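You operate a simulated robot arm through the tools that you are given. There is no shell and no other tool. Be economical: measure what you need, move in short steps, check, and stop when the job is done.

The job below is to be done with a simulated two-armed robot. You get a single attempt, and the scene is never put back.

Task
On the top of the check bench, fold the blue cloth in half.

It is judged by the outcome, as a careful person would: the job done as asked, and still so three seconds after it is handed in. It fails if anything else is knocked over, pushed out of place, dropped, spilled or broken. Flat cloth is picked up by pressing the open fingertips on it (5 to 10 N) and closing them slowly along it; thin cloth reads only 2 to 8 mm in the jaws.

Robot
Two 7-joint arms with two-finger grippers on one trunk, on a base that drives. Base frame: it is fixed to the floor where the robot stands at the start and does not move with it; the origin is under the middle of the robot, x ahead of it, y to its left, z up; the surface under the hand at the start is at about z = 0.88. Readings come in m, degrees, newtons and seconds.
The left shoulder is at the start at [0.085, 0.216, 1.117], the right one opposite. With the tool pointing down near the work surface each hand reaches from about 0.3 to 0.82 m from the robot's upright axis, wherever it stands, measured 20 degrees to its own side. Places, roughly: top of the check bench [0.6, 0.5, 0.9]. Payload 3.18 kg a hand.
Tool frame (each hand has its own): the origin (TCP) lies between the finger pads and is the grasp point; the fingertips stand 0.03 m ahead of it; z points along the fingers, y is the line along which they close. The gripper opens to 0.144 m. The gripper's body begins 0.103 m behind the TCP.
Orientation is that of the tool frame in the base frame, as [roll, pitch, yaw] about the fixed x, y, z axes, in that order (R = Rz(yaw) Ry(pitch) Rx(roll)). With the fingers straight down and closing along the base's y, the tool's x points along the base's -x, its y along +y and its z along -z.

Tools
- The arms move only by the tool arm_command. It takes "left_motion", "right_motion" or both (then of equal length, played together; a hand with none holds still); each is a list of rows, each a list of 3 entries, a list of its own where there are three numbers: the shift along the tool's x, y, z in units of 250 mm (1.0 is 250 mm), then the turn, a rotation vector about the tool's x, y, z in units of 90 degrees (1.0 is 90 degrees), then the finger opening in m, from 0 to 0.144. In form: [[[tx, ty, tz], [ax, ay, az], claw], ...]. A call has 1 to 10 rows; each row is the pose to reach, as a shift and turn from the pose commanded when the call began, along the tool's axes at that moment. A call with a number of a shift or a turn outside -1 to 1 is refused whole. Rows are played at 5 a second. More than 0.05 m and 8.6 degrees between two rows, or a gripper value outside its range, and nothing of the call is played. Where a pose cannot be reached the arm comes as near as it can. A force on the tool above 40 N (or 10 N above the force at the start of the call, whichever is more), or a blocked arm, ends the call early, and 0.2 s more pass. The fingers move at their own pace and stop on an object; they squeeze with about 24 N. The grip force told is the motor's: it shows also when the fingers shut on nothing. Time passes only in rows, and 0.2 s behind the last, so rows that repeat a pose let the fingers close. It gives the time, the measured TCP pose, the force on the tool (base axes), the opening and the grip force at its end, in the units of the frame above (readings bear some noise), with the torque about the TCP (base axes, N m) and any sound that the robot's microphone picked up.
- Cameras (640 x 400 px; columns grow to the right, rows downward): "scene" is now at [0.1767, -0.0217, 1.2943]; the picture's right is [-0.26, -0.97, 0.00], its down [-0.63, 0.17, -0.76] and it looks along [0.74, -0.20, -0.65] (base axes); focal length 214 px, centre (320, 200). "left" rides on the left gripper at [0.076, -0.016, -0.143] in its tool frame; the picture's right is [0.21, 0.98, 0.00], its down [-0.84, 0.18, -0.51] and it looks along [-0.50, 0.11, 0.86] (tool axes); focal length 218 px, centre (320, 200). "right" rides on the right gripper at [0.076, 0.016, -0.143] in its tool frame; the picture's right is [-0.21, 0.98, 0.00], its down [-0.84, -0.18, -0.51] and it looks along [-0.50, -0.11, 0.86] (tool axes); focal length 218 px, centre (320, 200). There is no depth. A picture from a camera that has moved, and an enlarged one, comes with that camera's place and axes in the base frame and with its lens.
- snapshot(camera): a new picture of that camera. The clock stands still meanwhile.
- raise_lower(by): slides the trunk up (or, below 0, down) by that many m; the arms and the scene camera ride with it, the base frame stays. It gives what a move gives, with no picture.
- steer(legs): drives the robot by 1 to 6 legs, each [ahead, left, turn to the left] in m, m and degrees, along the robot's own axes; the way and the turn of a leg run together, so that a leg with both is an arc; at most 1.5 m and 180 degrees a leg. The arms and the cameras ride along, it lands a little off, and it stops where it bumps. It gives what a move gives.
- head_to(pan, tilt): turns the head with the scene camera to pan (to the left, within 80 degrees either way) and tilt (down, from -29 to 69), counted from straight ahead of the robot. It gives what a move gives.
- enlarge(camera, box): a new picture of the part [left, top, right, bottom] of that camera's present view, enlarged. The clock stands still meanwhile.
- close_job(): hands the job in; it is judged then, once.

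Work in short steps. Places have to be worked out from the pictures, the camera data and where the tool is seen: move nearer, look again, correct. Check each grasp and each placing, and mend what went wrong. You have 120 turns and 108 pictures in all, those below and enlarged ones among them. Open the grippers and draw the arms clear of the work before you hand the job in, unless the task says otherwise; then end with one line.

The tools are called after ">>>" as name(argument=value, ...) on one line, values as JSON. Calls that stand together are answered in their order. arm_command: Moves the arms, as the interface text tells. Its arguments: {"type":"object","properties":{"left_motion":{"type":"array","items":{"type":"array"}},"right_motion":{"type":"array","items":{"type":"array"}}},"required":[]} The other tools are called the same way: raise_lower (by) slides the trunk up or down; steer (legs) drives the base; head_to (pan, tilt) turns the head that bears the scene camera; snapshot (camera) takes a picture; enlarge (camera, box) takes an enlarged picture of a part of a camera's view; close_job () hands the job in.

At the start:

```text
clock: 0.0
left_tcp_pos: [0.4845, 0.1038, 1.0832]
left_tool_rot: [179.9, 0.0, -180.0]
left_force: [-0.1, 0.1, -1.0]
left_moment: [-0.01, -0.03, 0.0]
left_grip_width: 0.1442
left_grip_force: 0.1
right_tcp_pos: [0.4423, -0.2236, 1.0749]
right_tool_rot: [180.0, 0.0, -180.0]
right_force: [-0.2, 0.0, -0.4]
right_moment: [0.0, -0.03, -0.03]
right_grip_width: 0.1439
right_grip_force: 0.0
trunk travel left (down, up): [-0.2, 0.169]
robot x, y, heading: [0.0031, 0.0012, -0.0]
head pan, tilt: [-14.9, 40.4]
```

scene: 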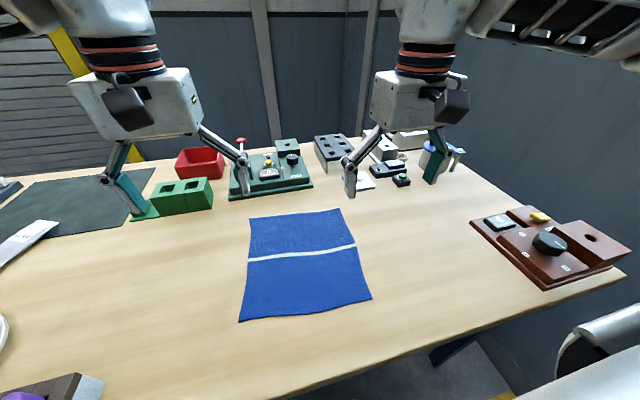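
right: 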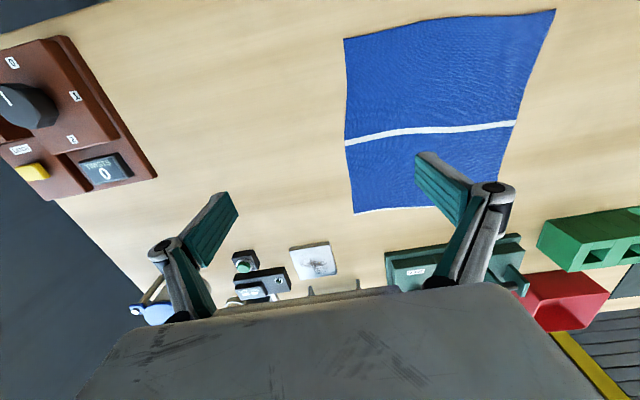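
left: 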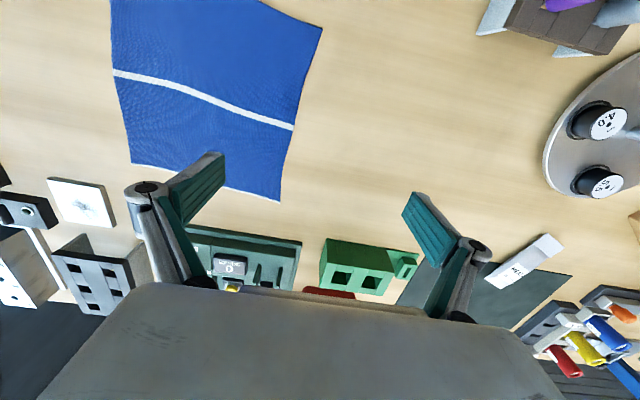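

The cameras agree on the cloth's corners: NL (.363,.080), NR (.338,-.170), FL (.629,.058) and FR (.600,-.195). The stripe lies along the middle, turned about -5°. I'll bring both hands above the two near corners, yawed to match, with the fingers partly closed.

>>> arm_command(left_motion=[[[0.09, -0.043, 0.098], [0, 0, 0.012], 0.05], [[0.18, -0.086, 0.196], [0, 0, 0.024], 0.05], [[0.27, -0.129, 0.294], [0, 0, 0.036], 0.05], [[0.36, -0.172, 0.392], [0, 0, 0.048], 0.05], [[0.45, -0.215, 0.492], [0, 0, 0.058], 0.05], [[0.45, -0.215, 0.492], [0, 0, 0.058], 0.05]], right_motion=[[[0.071, 0.067, 0.092], [0, 0, 0.012], 0.05], [[0.142, 0.134, 0.184], [0, 0, 0.024], 0.05], [[0.214, 0.2, 0.276], [0, 0, 0.036], 0.05], [[0.286, 0.267, 0.368], [0, 0, 0.048], 0.05], [[0.357, 0.334, 0.46], [0, 0, 0.058], 0.05], [[0.357, 0.334, 0.46], [0, 0, 0.058], 0.05]])

```text
clock: 1.4
left_tcp_pos: [0.3709, 0.0495, 0.9615]
left_tool_rot: [-179.9, 0.1, 174.9]
left_force: [-0.4, -0.5, 0.3]
left_moment: [0.05, 0.02, -0.01]
left_grip_width: 0.05
left_grip_force: 0.0
right_tcp_pos: [0.351, -0.1379, 0.962]
right_tool_rot: [-179.9, -0.1, 174.8]
right_force: [0.0, 0.2, 0.5]
right_moment: [0.0, 0.0, -0.01]
right_grip_width: 0.0498
right_grip_force: 0.0
trunk travel left (down, up): [-0.2, 0.169]
robot x, y, heading: [-0.0002, 0.0043, -0.2]
head pan, tilt: [-14.9, 40.4]
```

Both hands are over the near corners, and I check their placement in the pictures.

>>> snapshot(camera="scene")

>>> snapshot(camera="left")

>>> snapshot(camera="right")

```text
104 pictures are left
camera scene: at [0.1764, -0.0218, 1.2944], right [-0.26, -0.97, 0.0], down [-0.63, 0.17, -0.76], along [0.74, -0.2, -0.65], focal length 214 px, centre (320, 200)
```

scene: 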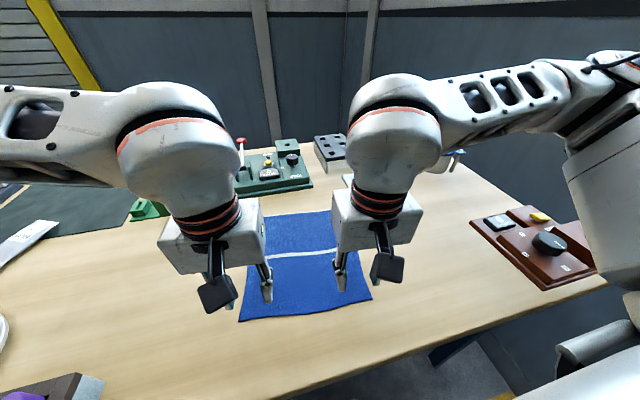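

```text
103 pictures are left
camera left: at [0.2926, 0.0413, 1.1057], right [-0.12, 0.99, 0.0], down [0.86, 0.1, 0.51], along [0.5, 0.06, -0.86], focal length 218 px, centre (320, 200)
```

left: 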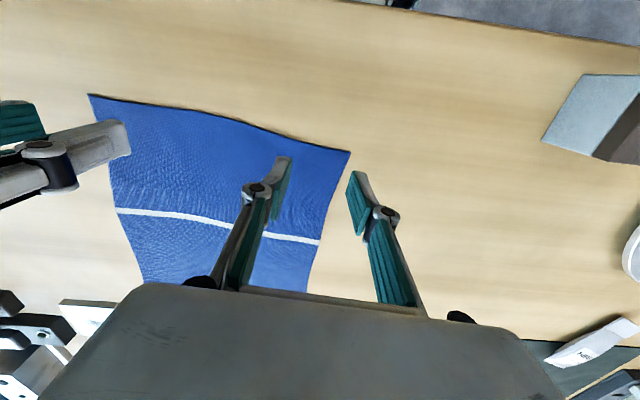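

```text
102 pictures are left
camera right: at [0.2774, -0.116, 1.1045], right [0.3, 0.95, 0.0], down [0.82, -0.26, 0.51], along [0.48, -0.15, -0.86], focal length 218 px, centre (320, 200)
```

right: 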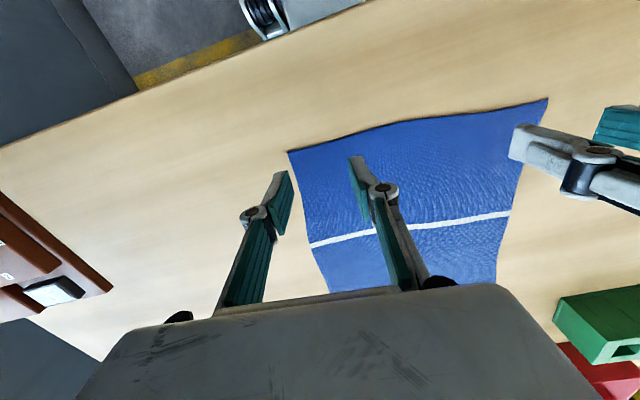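

The estimates hold, but the outer fingers are right at the side edges. I move both hands 8 mm inward, narrow to 40 mm and go down to just above the cloth.

>>> arm_command(left_motion=[[[0, -0.032, 0.05], [0, 0, 0], 0.04], [[0, -0.032, 0.1], [0, 0, 0], 0.04], [[0, -0.032, 0.15], [0, 0, 0], 0.04], [[0, -0.032, 0.174], [0, 0, 0], 0.04], [[0, -0.032, 0.174], [0, 0, 0], 0.04]], right_motion=[[[0, 0.032, 0.05], [0, 0, 0], 0.04], [[0, 0.032, 0.1], [0, 0, 0], 0.04], [[0, 0.032, 0.15], [0, 0, 0], 0.04], [[0, 0.032, 0.176], [0, 0, 0], 0.04], [[0, 0.032, 0.176], [0, 0, 0], 0.04]])

```text
clock: 2.6
left_tcp_pos: [0.3709, 0.0417, 0.9176]
left_tool_rot: [-180.0, 0.0, 174.9]
left_force: [-0.2, 0.9, -0.1]
left_moment: [-0.01, 0.03, -0.03]
left_grip_width: 0.0399
left_grip_force: 0.0
right_tcp_pos: [0.3533, -0.1322, 0.9164]
right_tool_rot: [179.9, -0.2, 174.9]
right_force: [0.1, 0.7, -0.5]
right_moment: [-0.01, 0.02, 0.01]
right_grip_width: 0.0402
right_grip_force: 0.1
trunk travel left (down, up): [-0.2, 0.169]
robot x, y, heading: [0.0042, -0.0029, -0.1]
head pan, tilt: [-14.9, 40.4]
```

No contact yet, so I lower both by 6 mm.

>>> arm_command(left_motion=[[[0, 0, 0.008], [0, 0, 0], 0.04], [[0, 0, 0.016], [0, 0, 0], 0.04], [[0, 0, 0.024], [0, 0, 0], 0.04]], right_motion=[[[0, 0, 0.008], [0, 0, 0], 0.04], [[0, 0, 0.016], [0, 0, 0], 0.04], [[0, 0, 0.022], [0, 0, 0], 0.04]])

```text
clock: 3.4
left_tcp_pos: [0.3706, 0.042, 0.912]
left_tool_rot: [180.0, 0.0, 174.7]
left_force: [0.1, -1.3, 1.1]
left_moment: [-0.03, 0.0, -0.03]
left_grip_width: 0.0398
left_grip_force: 0.0
right_tcp_pos: [0.3535, -0.1302, 0.9119]
right_tool_rot: [180.0, 0.0, 174.9]
right_force: [-0.7, -0.4, 0.0]
right_moment: [0.0, -0.04, -0.01]
right_grip_width: 0.0401
right_grip_force: 0.1
trunk travel left (down, up): [-0.2, 0.169]
robot x, y, heading: [-0.0005, 0.0018, 0.1]
head pan, tilt: [-14.9, 40.4]
```

Still free, so I lower another 2.5 mm.

>>> arm_command(left_motion=[[[0, 0, 0.005], [0, 0, 0], 0.04], [[0, 0, 0.01], [0, 0, 0], 0.04]], right_motion=[[[0, 0, 0.005], [0, 0, 0], 0.04], [[0, 0, 0.01], [0, 0, 0], 0.04]])

```text
clock: 4.0
left_tcp_pos: [0.3706, 0.041, 0.9123]
left_tool_rot: [-179.9, 0.1, 174.9]
left_force: [0.2, 2.1, 15.5]
left_moment: [0.2, 0.01, -0.02]
left_grip_width: 0.0401
left_grip_force: 0.4
right_tcp_pos: [0.3536, -0.1323, 0.9112]
right_tool_rot: [179.9, 0.2, 174.8]
right_force: [1.8, -1.9, 15.6]
right_moment: [-0.19, 0.02, 0.05]
right_grip_width: 0.0405
right_grip_force: 0.3
trunk travel left (down, up): [-0.2, 0.169]
robot x, y, heading: [-0.0016, 0.0027, 0.1]
head pan, tilt: [-14.9, 40.4]
```

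Contact at 15 N is too much. I back off about 1.2 mm to get 5–10 N.

>>> arm_command(left_motion=[[[0, 0, -0.005], [0, 0, 0], 0.04], [[0, 0, -0.005], [0, 0, 0], 0.04]], right_motion=[[[0, 0, -0.005], [0, 0, 0], 0.04], [[0, 0, -0.005], [0, 0, 0], 0.04]])

```text
clock: 4.6
left_tcp_pos: [0.3698, 0.0404, 0.9107]
left_tool_rot: [-180.0, 0.2, 174.9]
left_force: [3.3, 1.1, 17.8]
left_moment: [0.31, -0.08, -0.02]
left_grip_width: 0.0401
left_grip_force: 0.1
right_tcp_pos: [0.3533, -0.1314, 0.9108]
right_tool_rot: [179.9, 0.1, 174.8]
right_force: [4.0, -1.4, 16.8]
right_moment: [-0.18, -0.04, 0.04]
right_grip_width: 0.0401
right_grip_force: 0.2
trunk travel left (down, up): [-0.2, 0.169]
robot x, y, heading: [-0.0012, -0.0019, 0.1]
head pan, tilt: [-14.9, 40.4]
```

The force has not dropped yet, so I back off a little more.

>>> arm_command(left_motion=[[[0, 0, -0.006], [0, 0, 0], 0.04], [[0, 0, -0.006], [0, 0, 0], 0.04]], right_motion=[[[0, 0, -0.006], [0, 0, 0], 0.04], [[0, 0, -0.006], [0, 0, 0], 0.04]])

```text
clock: 5.2
left_tcp_pos: [0.3692, 0.0418, 0.9115]
left_tool_rot: [179.9, 0.0, 174.8]
left_force: [1.6, -1.7, 9.5]
left_moment: [0.11, -0.08, -0.01]
left_grip_width: 0.0398
left_grip_force: 0.0
right_tcp_pos: [0.3539, -0.1316, 0.9104]
right_tool_rot: [179.9, -0.1, 174.8]
right_force: [1.9, 0.4, 7.2]
right_moment: [0.02, 0.01, 0.01]
right_grip_width: 0.04
right_grip_force: 0.2
trunk travel left (down, up): [-0.2, 0.169]
robot x, y, heading: [-0.0002, -0.0007, -0.1]
head pan, tilt: [-14.9, 40.4]
```

The pressing force is now in range at 9.5 and 7.2 N. I close both hands slowly along the cloth.

>>> arm_command(left_motion=[[[0, 0, 0], [0, 0, 0], 0.036], [[0, 0, 0], [0, 0, 0], 0.032], [[0, 0, 0], [0, 0, 0], 0.028], [[0, 0, 0], [0, 0, 0], 0.024], [[0, 0, 0], [0, 0, 0], 0.02], [[0, 0, 0], [0, 0, 0], 0.016], [[0, 0, 0], [0, 0, 0], 0.012], [[0, 0, 0], [0, 0, 0], 0.008], [[0, 0, 0], [0, 0, 0], 0.004], [[0, 0, 0], [0, 0, 0], 0.0]], right_motion=[[[0, 0, 0], [0, 0, 0], 0.036], [[0, 0, 0], [0, 0, 0], 0.032], [[0, 0, 0], [0, 0, 0], 0.028], [[0, 0, 0], [0, 0, 0], 0.024], [[0, 0, 0], [0, 0, 0], 0.02], [[0, 0, 0], [0, 0, 0], 0.016], [[0, 0, 0], [0, 0, 0], 0.012], [[0, 0, 0], [0, 0, 0], 0.008], [[0, 0, 0], [0, 0, 0], 0.004], [[0, 0, 0], [0, 0, 0], 0.0]])

```text
clock: 7.4
left_tcp_pos: [0.3712, 0.0406, 0.9118]
left_tool_rot: [-180.0, 0.0, 174.8]
left_force: [0.3, -0.1, -0.5]
left_moment: [0.01, 0.0, 0.0]
left_grip_width: 0.0001
left_grip_force: 24.5
right_tcp_pos: [0.353, -0.1317, 0.9122]
right_tool_rot: [180.0, 0.0, 174.9]
right_force: [-0.5, -0.1, -0.2]
right_moment: [0.02, -0.06, -0.01]
right_grip_width: 0.0001
right_grip_force: 24.3
trunk travel left (down, up): [-0.2, 0.169]
robot x, y, heading: [-0.0008, -0.0011, -0.2]
head pan, tilt: [-14.9, 40.4]
```

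Both jaws read 0, so they missed, and the pressing force fell away during closing. I look before trying again.

>>> snapshot(camera="left")

>>> snapshot(camera="right")

```text
101 pictures are left
camera left: at [0.2925, 0.0331, 1.0559], right [-0.12, 0.99, 0.0], down [0.86, 0.1, 0.51], along [0.5, 0.06, -0.86], focal length 218 px, centre (320, 200)
```

left: 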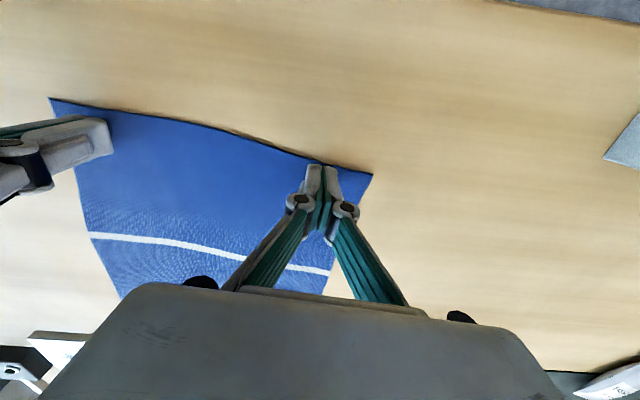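

```text
100 pictures are left
camera right: at [0.2791, -0.1085, 1.0548], right [0.3, 0.95, 0.0], down [0.82, -0.26, 0.51], along [0.48, -0.15, -0.86], focal length 218 px, centre (320, 200)
```

right: 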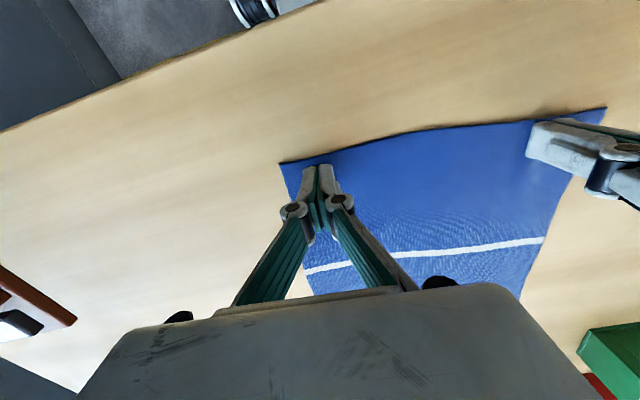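

The tips slid over the cloth because the force had relaxed to about zero once settled. I lift 5 mm, reopen, press again slightly deeper and let it settle.

>>> arm_command(left_motion=[[[0, 0, -0.02], [0, 0, 0], 0.04], [[0, 0, -0.02], [0, 0, 0], 0.04], [[0, 0, -0.01], [0, 0, 0], 0.04], [[0, 0, 0], [0, 0, 0], 0.04], [[0, 0, 0.003], [0, 0, 0], 0.04], [[0, 0, 0.003], [0, 0, 0], 0.04], [[0, 0, 0.003], [0, 0, 0], 0.04], [[0, 0, 0.003], [0, 0, 0], 0.04]], right_motion=[[[0, 0, -0.02], [0, 0, 0], 0.04], [[0, 0, -0.02], [0, 0, 0], 0.04], [[0, 0, -0.01], [0, 0, 0], 0.04], [[0, 0, 0], [0, 0, 0], 0.04], [[0, 0, 0.003], [0, 0, 0], 0.04], [[0, 0, 0.003], [0, 0, 0], 0.04], [[0, 0, 0.003], [0, 0, 0], 0.04], [[0, 0, 0.003], [0, 0, 0], 0.04]])

```text
clock: 9.2
left_tcp_pos: [0.3699, 0.0411, 0.9111]
left_tool_rot: [-180.0, 0.2, 174.8]
left_force: [1.4, -0.2, 4.6]
left_moment: [0.08, -0.03, -0.01]
left_grip_width: 0.0399
left_grip_force: 0.1
right_tcp_pos: [0.3535, -0.1314, 0.9107]
right_tool_rot: [-179.9, 0.1, 174.8]
right_force: [1.3, -1.1, 9.5]
right_moment: [-0.18, 0.0, 0.02]
right_grip_width: 0.04
right_grip_force: 0.1
trunk travel left (down, up): [-0.2, 0.169]
robot x, y, heading: [-0.0008, 0.0005, -0.1]
head pan, tilt: [-14.9, 40.4]
```

The hands press at 4.6 and 9.5 N. I close partway with a touch more on the left, watching the force.

>>> arm_command(left_motion=[[[0, 0, 0.001], [0, 0, 0], 0.038], [[0, 0, 0.002], [0, 0, 0], 0.036], [[0, 0, 0.002], [0, 0, 0], 0.033], [[0, 0, 0.002], [0, 0, 0], 0.03]], right_motion=[[[0, 0, 0], [0, 0, 0], 0.038], [[0, 0, 0], [0, 0, 0], 0.036], [[0, 0, 0], [0, 0, 0], 0.033], [[0, 0, 0], [0, 0, 0], 0.03]])

```text
clock: 10.2
left_tcp_pos: [0.3706, 0.0414, 0.9095]
left_tool_rot: [-179.9, 0.0, 174.8]
left_force: [0.1, -0.9, 10.4]
left_moment: [-0.04, 0.06, 0.01]
left_grip_width: 0.0288
left_grip_force: 0.1
right_tcp_pos: [0.3529, -0.1309, 0.9107]
right_tool_rot: [180.0, 0.0, 174.8]
right_force: [0.5, 0.6, 4.4]
right_moment: [-0.02, 0.02, -0.03]
right_grip_width: 0.0288
right_grip_force: 0.1
trunk travel left (down, up): [-0.2, 0.169]
robot x, y, heading: [0.0017, 0.0022, 0.2]
head pan, tilt: [-14.9, 40.4]
```

The right force is falling as the jaws close, so I keep closing while easing both deeper to hold the pressure.

>>> arm_command(left_motion=[[[0, 0, 0], [0, 0, 0], 0.026], [[0, 0, 0], [0, 0, 0], 0.023], [[0, 0, 0.001], [0, 0, 0], 0.02], [[0, 0, 0.001], [0, 0, 0], 0.017]], right_motion=[[[0, 0, 0.001], [0, 0, 0], 0.026], [[0, 0, 0.002], [0, 0, 0], 0.023], [[0, 0, 0.003], [0, 0, 0], 0.02], [[0, 0, 0.003], [0, 0, 0], 0.017]])

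>>> enlarge(camera="left", box=[220, 100, 420, 260])

```text
clock: 11.2
left_tcp_pos: [0.3691, 0.0409, 0.9091]
left_tool_rot: [180.0, 0.1, 174.8]
left_force: [-1.3, -0.3, 5.4]
left_moment: [0.03, 0.02, 0.01]
left_grip_width: 0.0157
left_grip_force: 0.1
right_tcp_pos: [0.3528, -0.1316, 0.9106]
right_tool_rot: [179.9, 0.0, 174.8]
right_force: [0.0, 1.0, 4.7]
right_moment: [-0.06, 0.06, -0.04]
right_grip_width: 0.0156
right_grip_force: 0.1
trunk travel left (down, up): [-0.2, 0.169]
robot x, y, heading: [-0.0008, 0.0008, 0.0]
head pan, tilt: [-14.9, 40.4]
```

```text
2.50 times, centred on (320, 180) of left
camera zoom: at [0.2925, 0.033, 1.0543], right [-0.12, 0.99, 0.0], down [0.86, 0.1, 0.51], along [0.5, 0.06, -0.86], focal length 546 px, centre (320, 250)
```

zoom: 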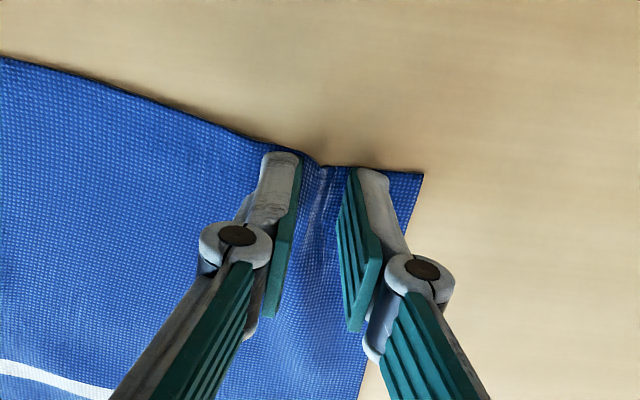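

It's working: a ridge is forming between the left fingers. I finish closing with slightly more press.

>>> arm_command(left_motion=[[[0, 0, 0.002], [0, 0, 0], 0.014], [[0, 0, 0.002], [0, 0, 0], 0.011], [[0, 0, 0.003], [0, 0, 0], 0.008], [[0, 0, 0.003], [0, 0, 0], 0.005], [[0, 0, 0.003], [0, 0, 0], 0.002], [[0, 0, 0.003], [0, 0, 0], 0.0], [[0, 0, 0.003], [0, 0, 0], 0.0]], right_motion=[[[0, 0, 0.002], [0, 0, 0], 0.014], [[0, 0, 0.003], [0, 0, 0], 0.011], [[0, 0, 0.003], [0, 0, 0], 0.008], [[0, 0, 0.004], [0, 0, 0], 0.005], [[0, 0, 0.004], [0, 0, 0], 0.002], [[0, 0, 0.004], [0, 0, 0], 0.0], [[0, 0, 0.004], [0, 0, 0], 0.0]])

>>> enlarge(camera="left", box=[220, 100, 420, 260])

>>> enlarge(camera="right", box=[220, 100, 420, 260])

```text
clock: 12.8
left_tcp_pos: [0.3708, 0.042, 0.9096]
left_tool_rot: [-179.9, 0.1, 174.7]
left_force: [-0.7, -13.2, 8.3]
left_moment: [-0.55, -0.01, 0.03]
left_grip_width: 0.0028
left_grip_force: 23.9
right_tcp_pos: [0.353, -0.1304, 0.909]
right_tool_rot: [179.9, 0.1, 174.8]
right_force: [0.9, 12.4, 0.0]
right_moment: [0.45, -0.04, 0.01]
right_grip_width: 0.0018
right_grip_force: 20.9
trunk travel left (down, up): [-0.2, 0.169]
robot x, y, heading: [-0.0025, 0.0, 0.2]
head pan, tilt: [-14.9, 40.4]
```

```text
2.50 times, centred on (320, 180) of left
camera zoom: at [0.2925, 0.033, 1.0538], right [-0.12, 0.99, 0.0], down [0.85, 0.1, 0.51], along [0.5, 0.06, -0.86], focal length 546 px, centre (320, 250)
```

zoom: 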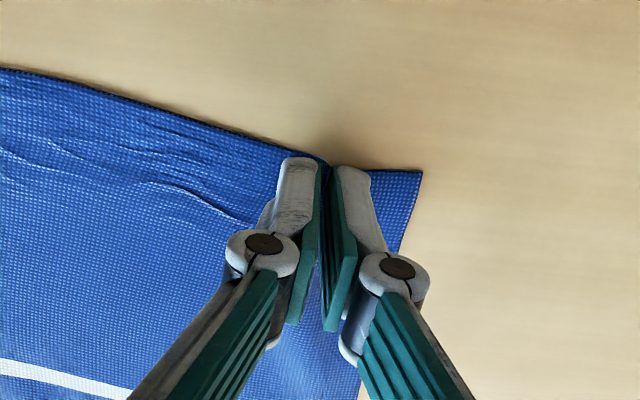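

```text
2.50 times, centred on (320, 180) of right
camera zoom: at [0.2785, -0.1084, 1.0524], right [0.3, 0.96, 0.0], down [0.82, -0.26, 0.51], along [0.48, -0.15, -0.86], focal length 546 px, centre (320, 250)
```

zoom: 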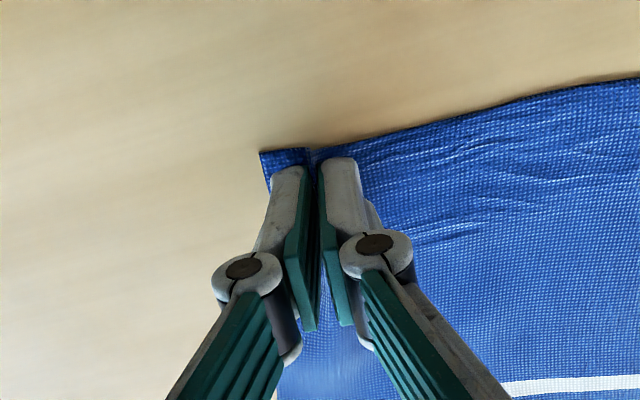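

Both jaws hold cloth at 2.8 and 1.8 mm. The cloth is taut between the hands at 13 N, so I lift 4 cm while moving each hand inward 4 mm.

>>> arm_command(left_motion=[[[0, -0.008, -0.01], [0, 0, 0], 0.0], [[-0.01, -0.016, -0.04], [0, 0, 0], 0.0], [[-0.02, -0.016, -0.08], [0, 0, 0], 0.0], [[-0.04, -0.016, -0.12], [0, 0, 0], 0.0], [[-0.06, -0.016, -0.16], [0, 0, 0], 0.0]], right_motion=[[[0, 0.008, -0.01], [0, 0, 0], 0.0], [[-0.01, 0.016, -0.04], [0, 0, 0], 0.0], [[-0.02, 0.016, -0.08], [0, 0, 0], 0.0], [[-0.04, 0.016, -0.12], [0, 0, 0], 0.0], [[-0.06, 0.016, -0.16], [0, 0, 0], 0.0]])

>>> snapshot(camera="left")

>>> snapshot(camera="right")

```text
clock: 14.0
left_tcp_pos: [0.3842, 0.0362, 0.9498]
left_tool_rot: [180.0, 0.0, 174.8]
left_force: [1.0, -2.5, 0.9]
left_moment: [0.09, 0.03, 0.01]
left_grip_width: 0.0028
left_grip_force: 30.0
right_tcp_pos: [0.3686, -0.1293, 0.9493]
right_tool_rot: [180.0, -0.1, 174.8]
right_force: [-0.7, 0.7, -1.6]
right_moment: [-0.02, 0.02, 0.0]
right_grip_width: 0.0044
right_grip_force: 27.1
trunk travel left (down, up): [-0.2, 0.169]
robot x, y, heading: [-0.0004, -0.001, 0.1]
head pan, tilt: [-14.9, 40.4]
```

```text
96 pictures are left
camera left: at [0.3073, 0.0276, 1.0937], right [-0.12, 0.99, 0.0], down [0.86, 0.1, 0.51], along [0.5, 0.06, -0.86], focal length 218 px, centre (320, 200)
```

left: 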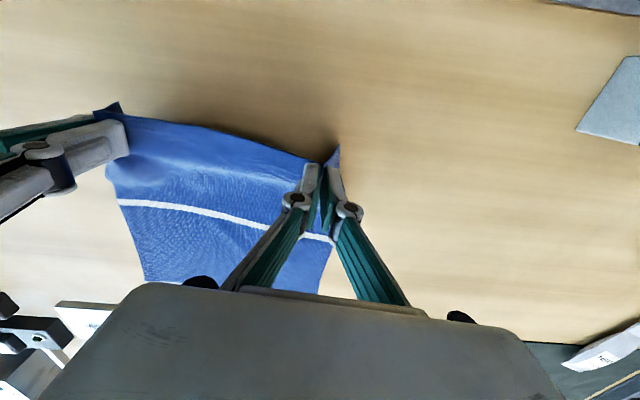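

```text
95 pictures are left
camera right: at [0.2939, -0.1057, 1.0924], right [0.3, 0.95, 0.0], down [0.82, -0.26, 0.51], along [0.48, -0.15, -0.86], focal length 218 px, centre (320, 200)
```

right: 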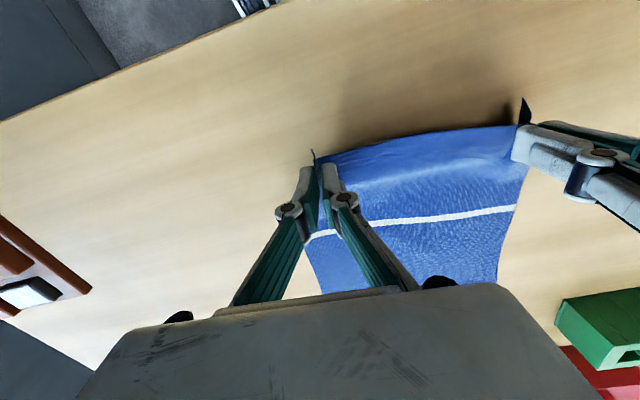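

The grasps hold, but the pads overlap the edge by a full 24 mm. With vertical fingers that strip would end up turned back at the far side. I set the cloth down again, spread outward as before, to regrasp right at the edge.

>>> arm_command(left_motion=[[[0.03, 0, 0.05], [0, 0, 0], 0.0], [[0.055, 0.01, 0.1], [0, 0, 0], 0.0], [[0.06, 0.016, 0.15], [0, 0, 0], 0.0], [[0.064, 0.016, 0.15], [0, 0, 0], 0.01], [[0.064, 0.016, 0.15], [0, 0, 0], 0.03], [[0.064, 0.016, 0.15], [0, 0, 0], 0.04], [[0.064, 0.016, 0.1], [0, 0, 0], 0.04], [[0.064, 0.016, 0.05], [0, 0, 0], 0.04]], right_motion=[[[0.03, 0, 0.05], [0, 0, 0], 0.0], [[0.055, -0.01, 0.1], [0, 0, 0], 0.0], [[0.06, -0.016, 0.15], [0, 0, 0], 0.0], [[0.064, -0.016, 0.15], [0, 0, 0], 0.01], [[0.064, -0.016, 0.15], [0, 0, 0], 0.03], [[0.064, -0.016, 0.15], [0, 0, 0], 0.04], [[0.064, -0.016, 0.1], [0, 0, 0], 0.04], [[0.064, -0.016, 0.05], [0, 0, 0], 0.04]])

>>> snapshot(camera="left")

>>> snapshot(camera="right")

```text
clock: 15.8
left_tcp_pos: [0.3703, 0.0424, 0.9366]
left_tool_rot: [180.0, 0.0, 174.9]
left_force: [0.1, 0.1, -0.2]
left_moment: [0.01, 0.01, 0.01]
left_grip_width: 0.04
left_grip_force: 0.0
right_tcp_pos: [0.3526, -0.1312, 0.9367]
right_tool_rot: [179.9, -0.1, 174.8]
right_force: [-0.2, -0.1, -0.7]
right_moment: [-0.03, 0.0, -0.06]
right_grip_width: 0.0403
right_grip_force: 0.0
trunk travel left (down, up): [-0.2, 0.169]
robot x, y, heading: [0.0028, -0.0017, 0.1]
head pan, tilt: [-14.9, 40.4]
```

```text
94 pictures are left
camera left: at [0.2916, 0.0334, 1.0809], right [-0.12, 0.99, 0.0], down [0.86, 0.1, 0.51], along [0.5, 0.06, -0.86], focal length 218 px, centre (320, 200)
```

left: 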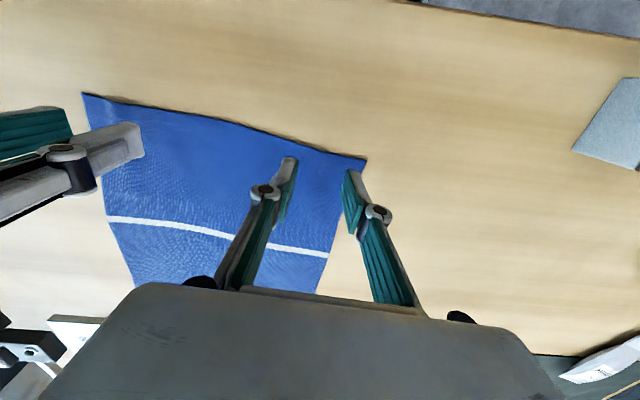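

```text
93 pictures are left
camera right: at [0.2774, -0.1083, 1.0798], right [0.3, 0.95, 0.0], down [0.82, -0.26, 0.51], along [0.48, -0.15, -0.86], focal length 218 px, centre (320, 200)
```

right: 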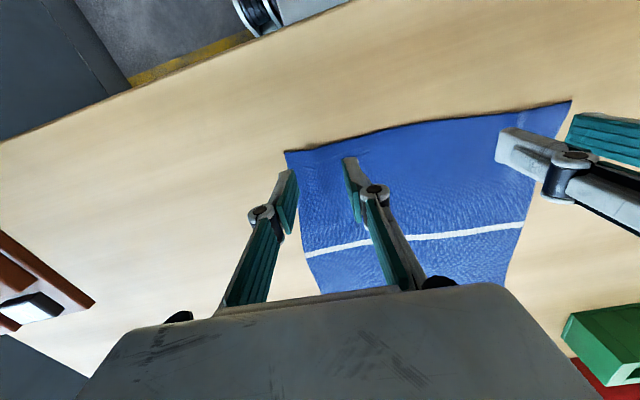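

The cloth sprang back flat. Its edge is now at x≈.352 under the left hand and ≈.332 under the right. I shift both hands about 2 cm towards me so the pads overlap only ~10 mm, then press.

>>> arm_command(left_motion=[[[0.04, 0, 0], [0, 0, 0], 0.04], [[0.081, 0, 0.02], [0, 0, 0], 0.04], [[0.081, 0, 0.06], [0, 0, 0], 0.04], [[0.081, 0, 0.095], [0, 0, 0], 0.04], [[0.081, 0, 0.105], [0, 0, 0], 0.04], [[0.081, 0, 0.105], [0, 0, 0], 0.04], [[0.081, 0, 0.105], [0, 0, 0], 0.04]], right_motion=[[[0.04, 0, 0], [0, 0, 0], 0.04], [[0.09, 0, 0.02], [0, 0, 0], 0.04], [[0.09, 0, 0.06], [0, 0, 0], 0.04], [[0.09, 0, 0.095], [0, 0, 0], 0.04], [[0.09, 0, 0.104], [0, 0, 0], 0.04], [[0.09, 0, 0.104], [0, 0, 0], 0.04], [[0.09, 0, 0.104], [0, 0, 0], 0.04]])

>>> enlarge(camera="left", box=[220, 100, 420, 260])

>>> enlarge(camera="right", box=[220, 100, 420, 260])

```text
clock: 17.4
left_tcp_pos: [0.3508, 0.0434, 0.9108]
left_tool_rot: [-179.9, 0.1, 174.9]
left_force: [0.0, 1.3, 6.2]
left_moment: [0.01, -0.12, 0.03]
left_grip_width: 0.04
left_grip_force: 0.1
right_tcp_pos: [0.33, -0.1296, 0.9106]
right_tool_rot: [-179.9, 0.1, 174.8]
right_force: [0.1, -1.6, 9.3]
right_moment: [-0.04, -0.11, -0.08]
right_grip_width: 0.0401
right_grip_force: 0.2
trunk travel left (down, up): [-0.2, 0.169]
robot x, y, heading: [0.0031, 0.0005, 0.3]
head pan, tilt: [-14.9, 40.4]
```

```text
2.50 times, centred on (320, 180) of left
camera zoom: at [0.2719, 0.035, 1.0553], right [-0.12, 0.99, 0.0], down [0.85, 0.1, 0.51], along [0.51, 0.06, -0.86], focal length 546 px, centre (320, 250)
```

zoom: 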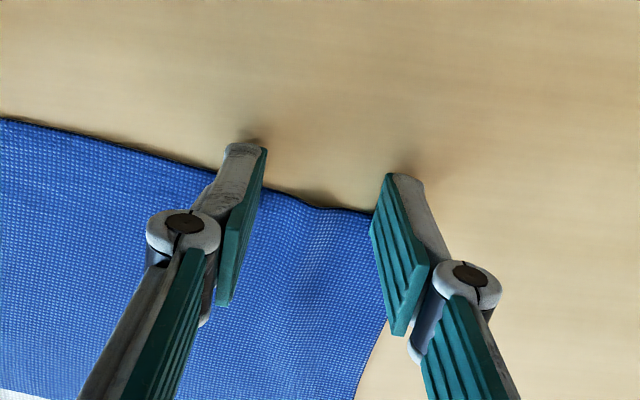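

```text
2.50 times, centred on (320, 180) of right
camera zoom: at [0.2547, -0.1058, 1.0542], right [0.3, 0.95, 0.0], down [0.82, -0.26, 0.51], along [0.49, -0.15, -0.86], focal length 546 px, centre (320, 250)
```

zoom: 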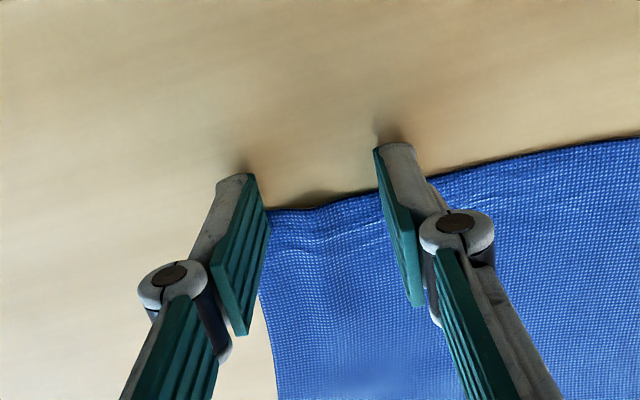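

Measured against the side edges, the outer fingers are just on the cloth, with the corners hidden behind them. The forces are good, so I close slowly and ease deeper as before.

>>> arm_command(left_motion=[[[0, 0, 0.001], [0, 0, 0], 0.037], [[0, 0, 0.002], [0, 0, 0], 0.034], [[0, 0, 0.002], [0, 0, 0], 0.031], [[0, 0, 0.002], [0, 0, 0], 0.028], [[0, 0, 0.003], [0, 0, 0], 0.025], [[0, 0, 0.003], [0, 0, 0], 0.022], [[0, 0, 0.003], [0, 0, 0], 0.019]], right_motion=[[[0, 0, 0], [0, 0, 0], 0.037], [[0, 0, 0.001], [0, 0, 0], 0.034], [[0, 0, 0.001], [0, 0, 0], 0.031], [[0, 0, 0.002], [0, 0, 0], 0.028], [[0, 0, 0.003], [0, 0, 0], 0.025], [[0, 0, 0.003], [0, 0, 0], 0.022], [[0, 0, 0.003], [0, 0, 0], 0.019]])

>>> enlarge(camera="left", box=[220, 100, 420, 260])

>>> enlarge(camera="right", box=[220, 100, 420, 260])

```text
clock: 19.0
left_tcp_pos: [0.3496, 0.0435, 0.9105]
left_tool_rot: [180.0, -0.1, 174.8]
left_force: [0.0, 0.6, 7.9]
left_moment: [0.0, -0.06, -0.02]
left_grip_width: 0.0173
left_grip_force: 0.1
right_tcp_pos: [0.3304, -0.1294, 0.9105]
right_tool_rot: [-180.0, 0.0, 174.9]
right_force: [-0.1, -0.7, 9.7]
right_moment: [-0.02, -0.1, -0.02]
right_grip_width: 0.0176
right_grip_force: 0.1
trunk travel left (down, up): [-0.2, 0.169]
robot x, y, heading: [0.0003, -0.0034, 0.1]
head pan, tilt: [-14.9, 40.4]
```

```text
2.50 times, centred on (320, 180) of left
camera zoom: at [0.2714, 0.0351, 1.0542], right [-0.12, 0.99, 0.0], down [0.86, 0.1, 0.51], along [0.5, 0.06, -0.86], focal length 546 px, centre (320, 250)
```

zoom: 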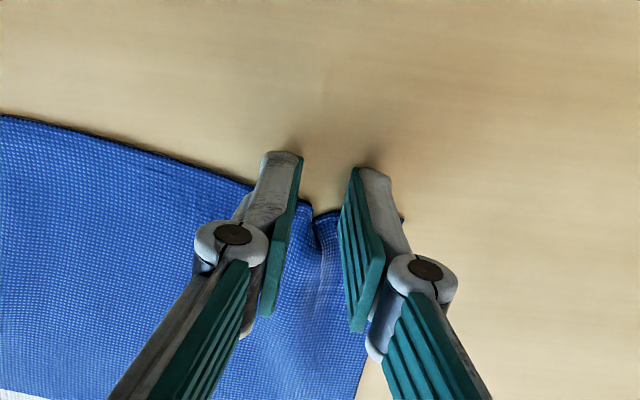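

```text
2.50 times, centred on (320, 180) of right
camera zoom: at [0.2548, -0.1064, 1.053], right [0.3, 0.95, 0.0], down [0.82, -0.26, 0.51], along [0.48, -0.15, -0.86], focal length 546 px, centre (320, 250)
```

zoom: 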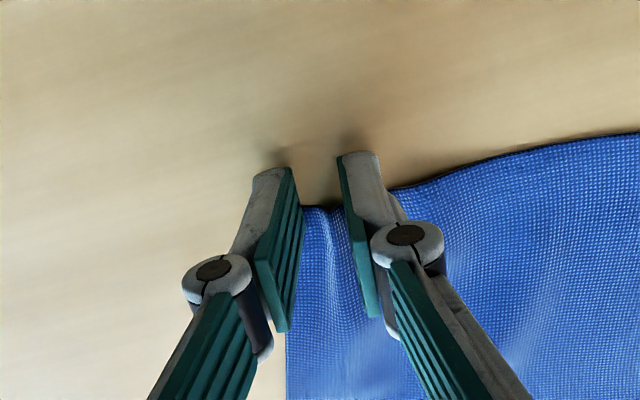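

Ridges are forming in both hands, so I finish closing.

>>> arm_command(left_motion=[[[0, 0, 0.001], [0, 0, 0], 0.016], [[0, 0, 0.002], [0, 0, 0], 0.013], [[0, 0, 0.002], [0, 0, 0], 0.01], [[0, 0, 0.003], [0, 0, 0], 0.007], [[0, 0, 0.003], [0, 0, 0], 0.004], [[0, 0, 0.003], [0, 0, 0], 0.0], [[0, 0, 0.003], [0, 0, 0], 0.0]], right_motion=[[[0, 0, 0.001], [0, 0, 0], 0.016], [[0, 0, 0.002], [0, 0, 0], 0.013], [[0, 0, 0.002], [0, 0, 0], 0.01], [[0, 0, 0.003], [0, 0, 0], 0.007], [[0, 0, 0.003], [0, 0, 0], 0.004], [[0, 0, 0.003], [0, 0, 0], 0.0], [[0, 0, 0.003], [0, 0, 0], 0.0]])

```text
clock: 20.6
left_tcp_pos: [0.351, 0.0444, 0.9095]
left_tool_rot: [-180.0, 0.0, 174.8]
left_force: [-0.6, -0.2, 1.9]
left_moment: [0.0, -0.04, -0.02]
left_grip_width: 0.0003
left_grip_force: 23.8
right_tcp_pos: [0.3302, -0.1294, 0.9082]
right_tool_rot: [-180.0, 0.0, 174.8]
right_force: [-0.5, -0.2, 4.3]
right_moment: [0.02, -0.03, -0.02]
right_grip_width: 0.0005
right_grip_force: 21.5
trunk travel left (down, up): [-0.2, 0.169]
robot x, y, heading: [-0.0031, 0.0012, -0.1]
head pan, tilt: [-14.9, 40.4]
```

Both jaws read about 0, so the cloth slipped out. I reopen, lift and look.

>>> arm_command(left_motion=[[[0, 0, -0.03], [0, 0, 0], 0.0], [[0, 0, -0.11], [0, 0, 0], 0.04], [[0, 0, -0.11], [0, 0, 0], 0.04]], right_motion=[[[0, 0, -0.03], [0, 0, 0], 0.0], [[0, 0, -0.11], [0, 0, 0], 0.04], [[0, 0, -0.11], [0, 0, 0], 0.04]])

>>> snapshot(camera="left")

>>> snapshot(camera="right")

```text
clock: 21.4
left_tcp_pos: [0.3508, 0.0436, 0.9366]
left_tool_rot: [180.0, 0.1, 174.7]
left_force: [0.9, -0.1, 0.0]
left_moment: [-0.01, 0.04, -0.02]
left_grip_width: 0.04
left_grip_force: 0.2
right_tcp_pos: [0.3296, -0.1297, 0.9358]
right_tool_rot: [-180.0, -0.1, 174.7]
right_force: [-0.2, 0.1, -0.8]
right_moment: [-0.01, -0.01, 0.01]
right_grip_width: 0.0402
right_grip_force: 0.0
trunk travel left (down, up): [-0.2, 0.169]
robot x, y, heading: [-0.0011, -0.0001, -0.1]
head pan, tilt: [-14.9, 40.4]
```

```text
88 pictures are left
camera left: at [0.273, 0.035, 1.0805], right [-0.12, 0.99, 0.0], down [0.86, 0.1, 0.51], along [0.5, 0.06, -0.86], focal length 218 px, centre (320, 200)
```

left: 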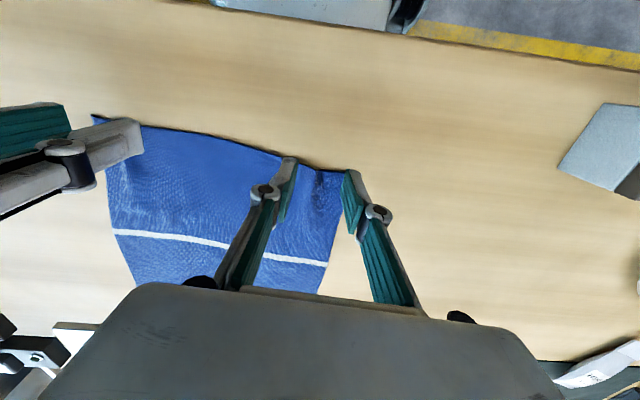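

```text
87 pictures are left
camera right: at [0.2559, -0.1065, 1.0794], right [0.3, 0.95, 0.0], down [0.82, -0.26, 0.51], along [0.48, -0.15, -0.86], focal length 218 px, centre (320, 200)
```

right: 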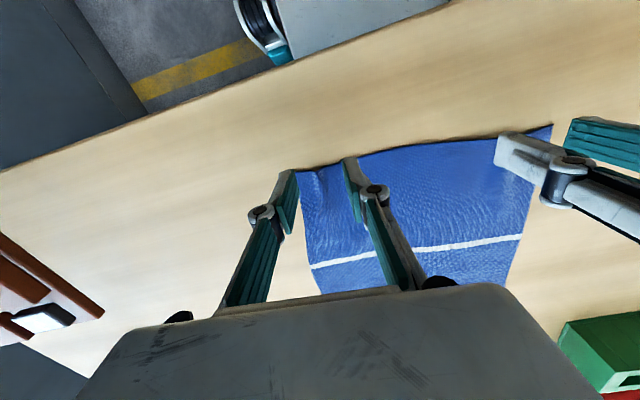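

The corners were dragged inward to about (.352,.069) and (.330,-.153), and the real overlap was only ~8 mm. I move inward and take ~18 mm overlap with slightly firmer pressure.

>>> arm_command(left_motion=[[[-0.02, -0.038, 0.0], [0, 0, 0], 0.04], [[-0.02, -0.038, 0.06], [0, 0, 0], 0.04], [[-0.02, -0.038, 0.095], [0, 0, 0], 0.04], [[-0.02, -0.038, 0.107], [0, 0, 0], 0.04], [[-0.02, -0.038, 0.107], [0, 0, 0], 0.04], [[-0.02, -0.038, 0.107], [0, 0, 0], 0.04]], right_motion=[[[-0.024, 0.047, 0.0], [0, 0, 0], 0.04], [[-0.024, 0.047, 0.06], [0, 0, 0], 0.04], [[-0.024, 0.047, 0.095], [0, 0, 0], 0.04], [[-0.024, 0.047, 0.107], [0, 0, 0], 0.04], [[-0.024, 0.047, 0.107], [0, 0, 0], 0.04], [[-0.024, 0.047, 0.107], [0, 0, 0], 0.04]])

>>> enlarge(camera="left", box=[220, 100, 420, 260])

>>> enlarge(camera="right", box=[220, 100, 420, 260])

```text
clock: 22.8
left_tcp_pos: [0.3534, 0.0342, 0.9115]
left_tool_rot: [-179.8, 0.2, 174.9]
left_force: [2.0, 2.2, 13.3]
left_moment: [0.1, -0.11, 0.01]
left_grip_width: 0.0403
left_grip_force: 0.2
right_tcp_pos: [0.3374, -0.1182, 0.9117]
right_tool_rot: [179.9, 0.3, 174.9]
right_force: [4.0, -2.6, 20.4]
right_moment: [-0.23, -0.15, 0.03]
right_grip_width: 0.0407
right_grip_force: 0.3
trunk travel left (down, up): [-0.2, 0.169]
robot x, y, heading: [-0.0006, -0.0007, -0.0]
head pan, tilt: [-14.9, 40.4]
```

```text
2.50 times, centred on (320, 180) of left
camera zoom: at [0.275, 0.025, 1.0552], right [-0.12, 0.99, 0.0], down [0.85, 0.1, 0.51], along [0.51, 0.06, -0.86], focal length 546 px, centre (320, 250)
```

zoom: 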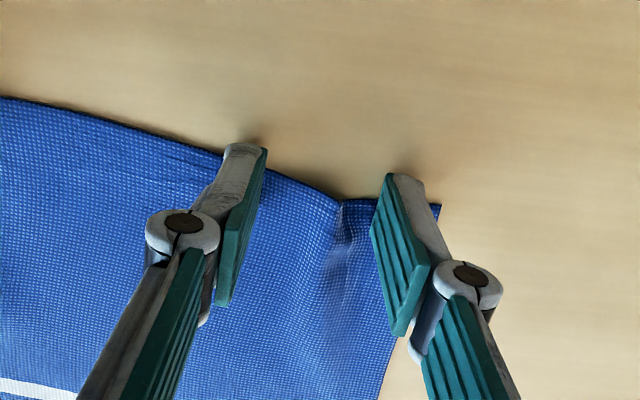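

```text
2.50 times, centred on (320, 180) of right
camera zoom: at [0.2619, -0.0951, 1.0539], right [0.3, 0.95, 0.0], down [0.82, -0.26, 0.51], along [0.49, -0.15, -0.86], focal length 546 px, centre (320, 250)
```

zoom: 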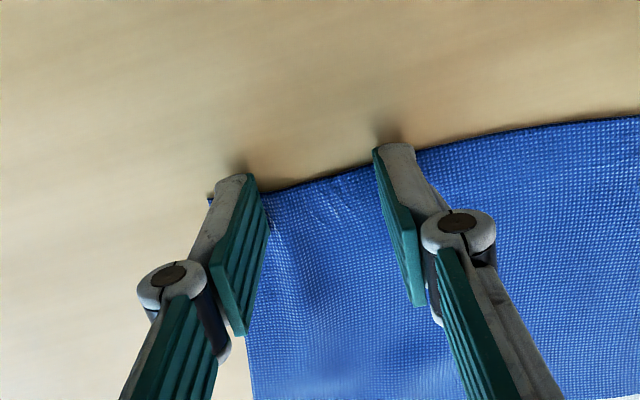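

The overlap looks right now. The right hand is a bit hard at 20 N, so I ease it slightly and close both.

>>> arm_command(left_motion=[[[0, 0, 0], [0, 0, 0], 0.037], [[0, 0, 0], [0, 0, 0], 0.034], [[0, 0, 0], [0, 0, 0], 0.031], [[0, 0, 0.001], [0, 0, 0], 0.028], [[0, 0, 0.001], [0, 0, 0], 0.025], [[0, 0, 0.002], [0, 0, 0], 0.022], [[0, 0, 0.002], [0, 0, 0], 0.019]], right_motion=[[[0, 0, -0.002], [0, 0, 0], 0.037], [[0, 0, -0.002], [0, 0, 0], 0.034], [[0, 0, -0.002], [0, 0, 0], 0.031], [[0, 0, -0.002], [0, 0, 0], 0.028], [[0, 0, -0.001], [0, 0, 0], 0.025], [[0, 0, 0], [0, 0, 0], 0.022], [[0, 0, 0], [0, 0, 0], 0.019]])

```text
clock: 24.4
left_tcp_pos: [0.3535, 0.0349, 0.9095]
left_tool_rot: [-179.9, 0.0, 174.8]
left_force: [-0.8, -0.7, 13.7]
left_moment: [-0.03, -0.08, -0.01]
left_grip_width: 0.0181
left_grip_force: 0.0
right_tcp_pos: [0.3366, -0.1183, 0.9097]
right_tool_rot: [-179.9, 0.0, 174.8]
right_force: [0.0, -0.5, 12.4]
right_moment: [-0.01, -0.02, 0.0]
right_grip_width: 0.018
right_grip_force: 0.0
trunk travel left (down, up): [-0.2, 0.169]
robot x, y, heading: [-0.002, -0.0007, -0.0]
head pan, tilt: [-14.9, 40.4]
```

The pressure is steady at about 13 N, so I finish closing.

>>> arm_command(left_motion=[[[0, 0, 0], [0, 0, 0], 0.016], [[0, 0, 0], [0, 0, 0], 0.013], [[0, 0, 0.001], [0, 0, 0], 0.01], [[0, 0, 0.001], [0, 0, 0], 0.007], [[0, 0, 0.002], [0, 0, 0], 0.004], [[0, 0, 0.002], [0, 0, 0], 0.0], [[0, 0, 0.002], [0, 0, 0], 0.0]], right_motion=[[[0, 0, 0], [0, 0, 0], 0.016], [[0, 0, 0], [0, 0, 0], 0.013], [[0, 0, 0.001], [0, 0, 0], 0.01], [[0, 0, 0.001], [0, 0, 0], 0.007], [[0, 0, 0.002], [0, 0, 0], 0.004], [[0, 0, 0.002], [0, 0, 0], 0.0], [[0, 0, 0.002], [0, 0, 0], 0.0]])

>>> enlarge(camera="left", box=[220, 100, 420, 260])

>>> enlarge(camera="right", box=[220, 100, 420, 260])

```text
clock: 26.0
left_tcp_pos: [0.3527, 0.0335, 0.9092]
left_tool_rot: [-179.9, 0.0, 174.9]
left_force: [-0.2, 0.1, 5.7]
left_moment: [-0.01, -0.02, 0.02]
left_grip_width: 0.0
left_grip_force: 24.0
right_tcp_pos: [0.3358, -0.1185, 0.9097]
right_tool_rot: [180.0, -0.1, 174.9]
right_force: [0.3, 2.7, 3.7]
right_moment: [0.15, -0.03, -0.01]
right_grip_width: 0.0038
right_grip_force: 24.1
trunk travel left (down, up): [-0.2, 0.169]
robot x, y, heading: [-0.0004, 0.0003, -0.0]
head pan, tilt: [-14.9, 40.4]
```

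```text
2.50 times, centred on (320, 180) of left
camera zoom: at [0.2752, 0.0252, 1.0531], right [-0.12, 0.99, 0.0], down [0.86, 0.1, 0.51], along [0.5, 0.06, -0.86], focal length 546 px, centre (320, 250)
```

zoom: 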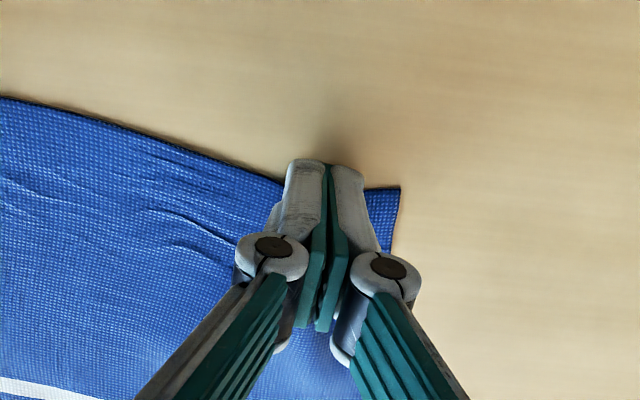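

```text
2.50 times, centred on (320, 180) of right
camera zoom: at [0.2619, -0.0952, 1.0525], right [0.3, 0.95, 0.0], down [0.82, -0.26, 0.51], along [0.48, -0.15, -0.86], focal length 546 px, centre (320, 250)
```

zoom: 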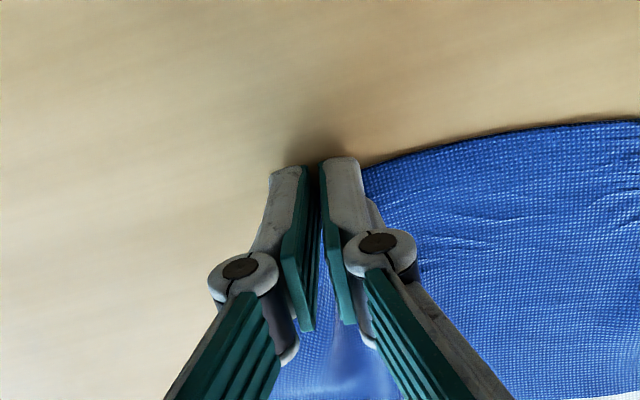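

The right hand holds at 3.8 mm but the left slipped. I lift and reopen only the left, then look. The hands must stay at least 0.15 m apart because of the wide gripper bodies.

>>> arm_command(left_motion=[[[0, 0, -0.03], [0, 0, 0], 0.0], [[0, 0.01, -0.07], [0, 0, 0], 0.04], [[0, 0.01, -0.07], [0, 0, 0], 0.04], [[0, 0.01, -0.07], [0, 0, 0], 0.04]])

>>> enlarge(camera="left", box=[220, 100, 420, 260])

```text
clock: 27.0
left_tcp_pos: [0.3536, 0.0366, 0.9269]
left_tool_rot: [180.0, 0.0, 175.0]
left_force: [0.6, 0.5, -0.5]
left_moment: [0.05, 0.0, -0.02]
left_grip_width: 0.0399
left_grip_force: 0.2
right_tcp_pos: [0.3364, -0.1197, 0.9086]
right_tool_rot: [-180.0, 0.1, 174.8]
right_force: [0.6, 0.7, 4.4]
right_moment: [-0.02, 0.03, 0.01]
right_grip_width: 0.0023
right_grip_force: 21.1
trunk travel left (down, up): [-0.2, 0.169]
robot x, y, heading: [0.0029, 0.0013, 0.1]
head pan, tilt: [-14.9, 40.4]
```

```text
2.50 times, centred on (320, 180) of left
camera zoom: at [0.2763, 0.0277, 1.071], right [-0.12, 0.99, 0.0], down [0.86, 0.1, 0.51], along [0.5, 0.06, -0.86], focal length 546 px, centre (320, 250)
```

zoom: 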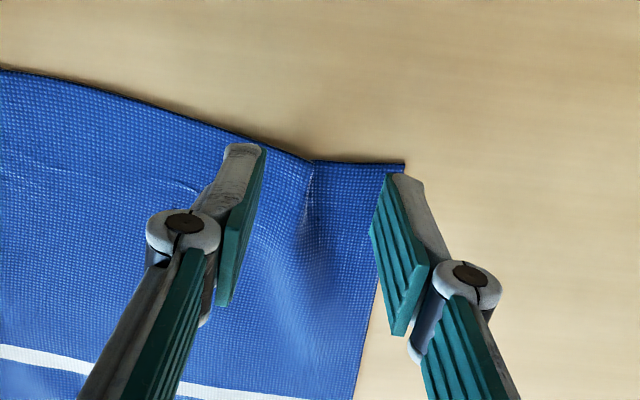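

A residual ridge sits between the left fingers, which is a good target. I shift 3 mm onto the cloth, press and close.

>>> arm_command(left_motion=[[[-0.012, 0, 0.04], [0, 0, 0], 0.04], [[-0.012, 0, 0.07], [0, 0, 0], 0.04], [[-0.012, 0, 0.072], [0, 0, 0], 0.04], [[-0.012, 0, 0.072], [0, 0, 0], 0.04], [[-0.012, 0, 0.072], [0, 0, 0], 0.036], [[-0.012, 0, 0.072], [0, 0, 0], 0.032], [[-0.012, 0, 0.072], [0, 0, 0], 0.028], [[-0.012, 0, 0.073], [0, 0, 0], 0.024], [[-0.012, 0, 0.073], [0, 0, 0], 0.02]])

>>> enlarge(camera="left", box=[220, 100, 420, 260])

```text
clock: 29.0
left_tcp_pos: [0.3569, 0.0353, 0.9097]
left_tool_rot: [-180.0, 0.1, 174.7]
left_force: [-0.2, -2.7, 30.6]
left_moment: [-0.17, 0.07, -0.03]
left_grip_width: 0.0202
left_grip_force: 0.0
right_tcp_pos: [0.3357, -0.1184, 0.9109]
right_tool_rot: [-180.0, 0.0, 174.7]
right_force: [0.2, 0.5, 1.2]
right_moment: [0.0, 0.01, -0.02]
right_grip_width: 0.0019
right_grip_force: 20.1
trunk travel left (down, up): [-0.2, 0.169]
robot x, y, heading: [-0.0005, -0.0008, 0.3]
head pan, tilt: [-14.9, 40.4]
```

```text
2.50 times, centred on (320, 180) of left
camera zoom: at [0.2781, 0.0269, 1.0531], right [-0.12, 0.99, 0.0], down [0.85, 0.1, 0.51], along [0.51, 0.06, -0.86], focal length 546 px, centre (320, 250)
```

zoom: 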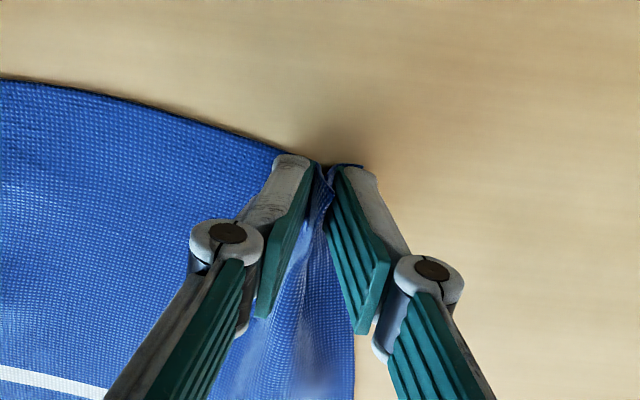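

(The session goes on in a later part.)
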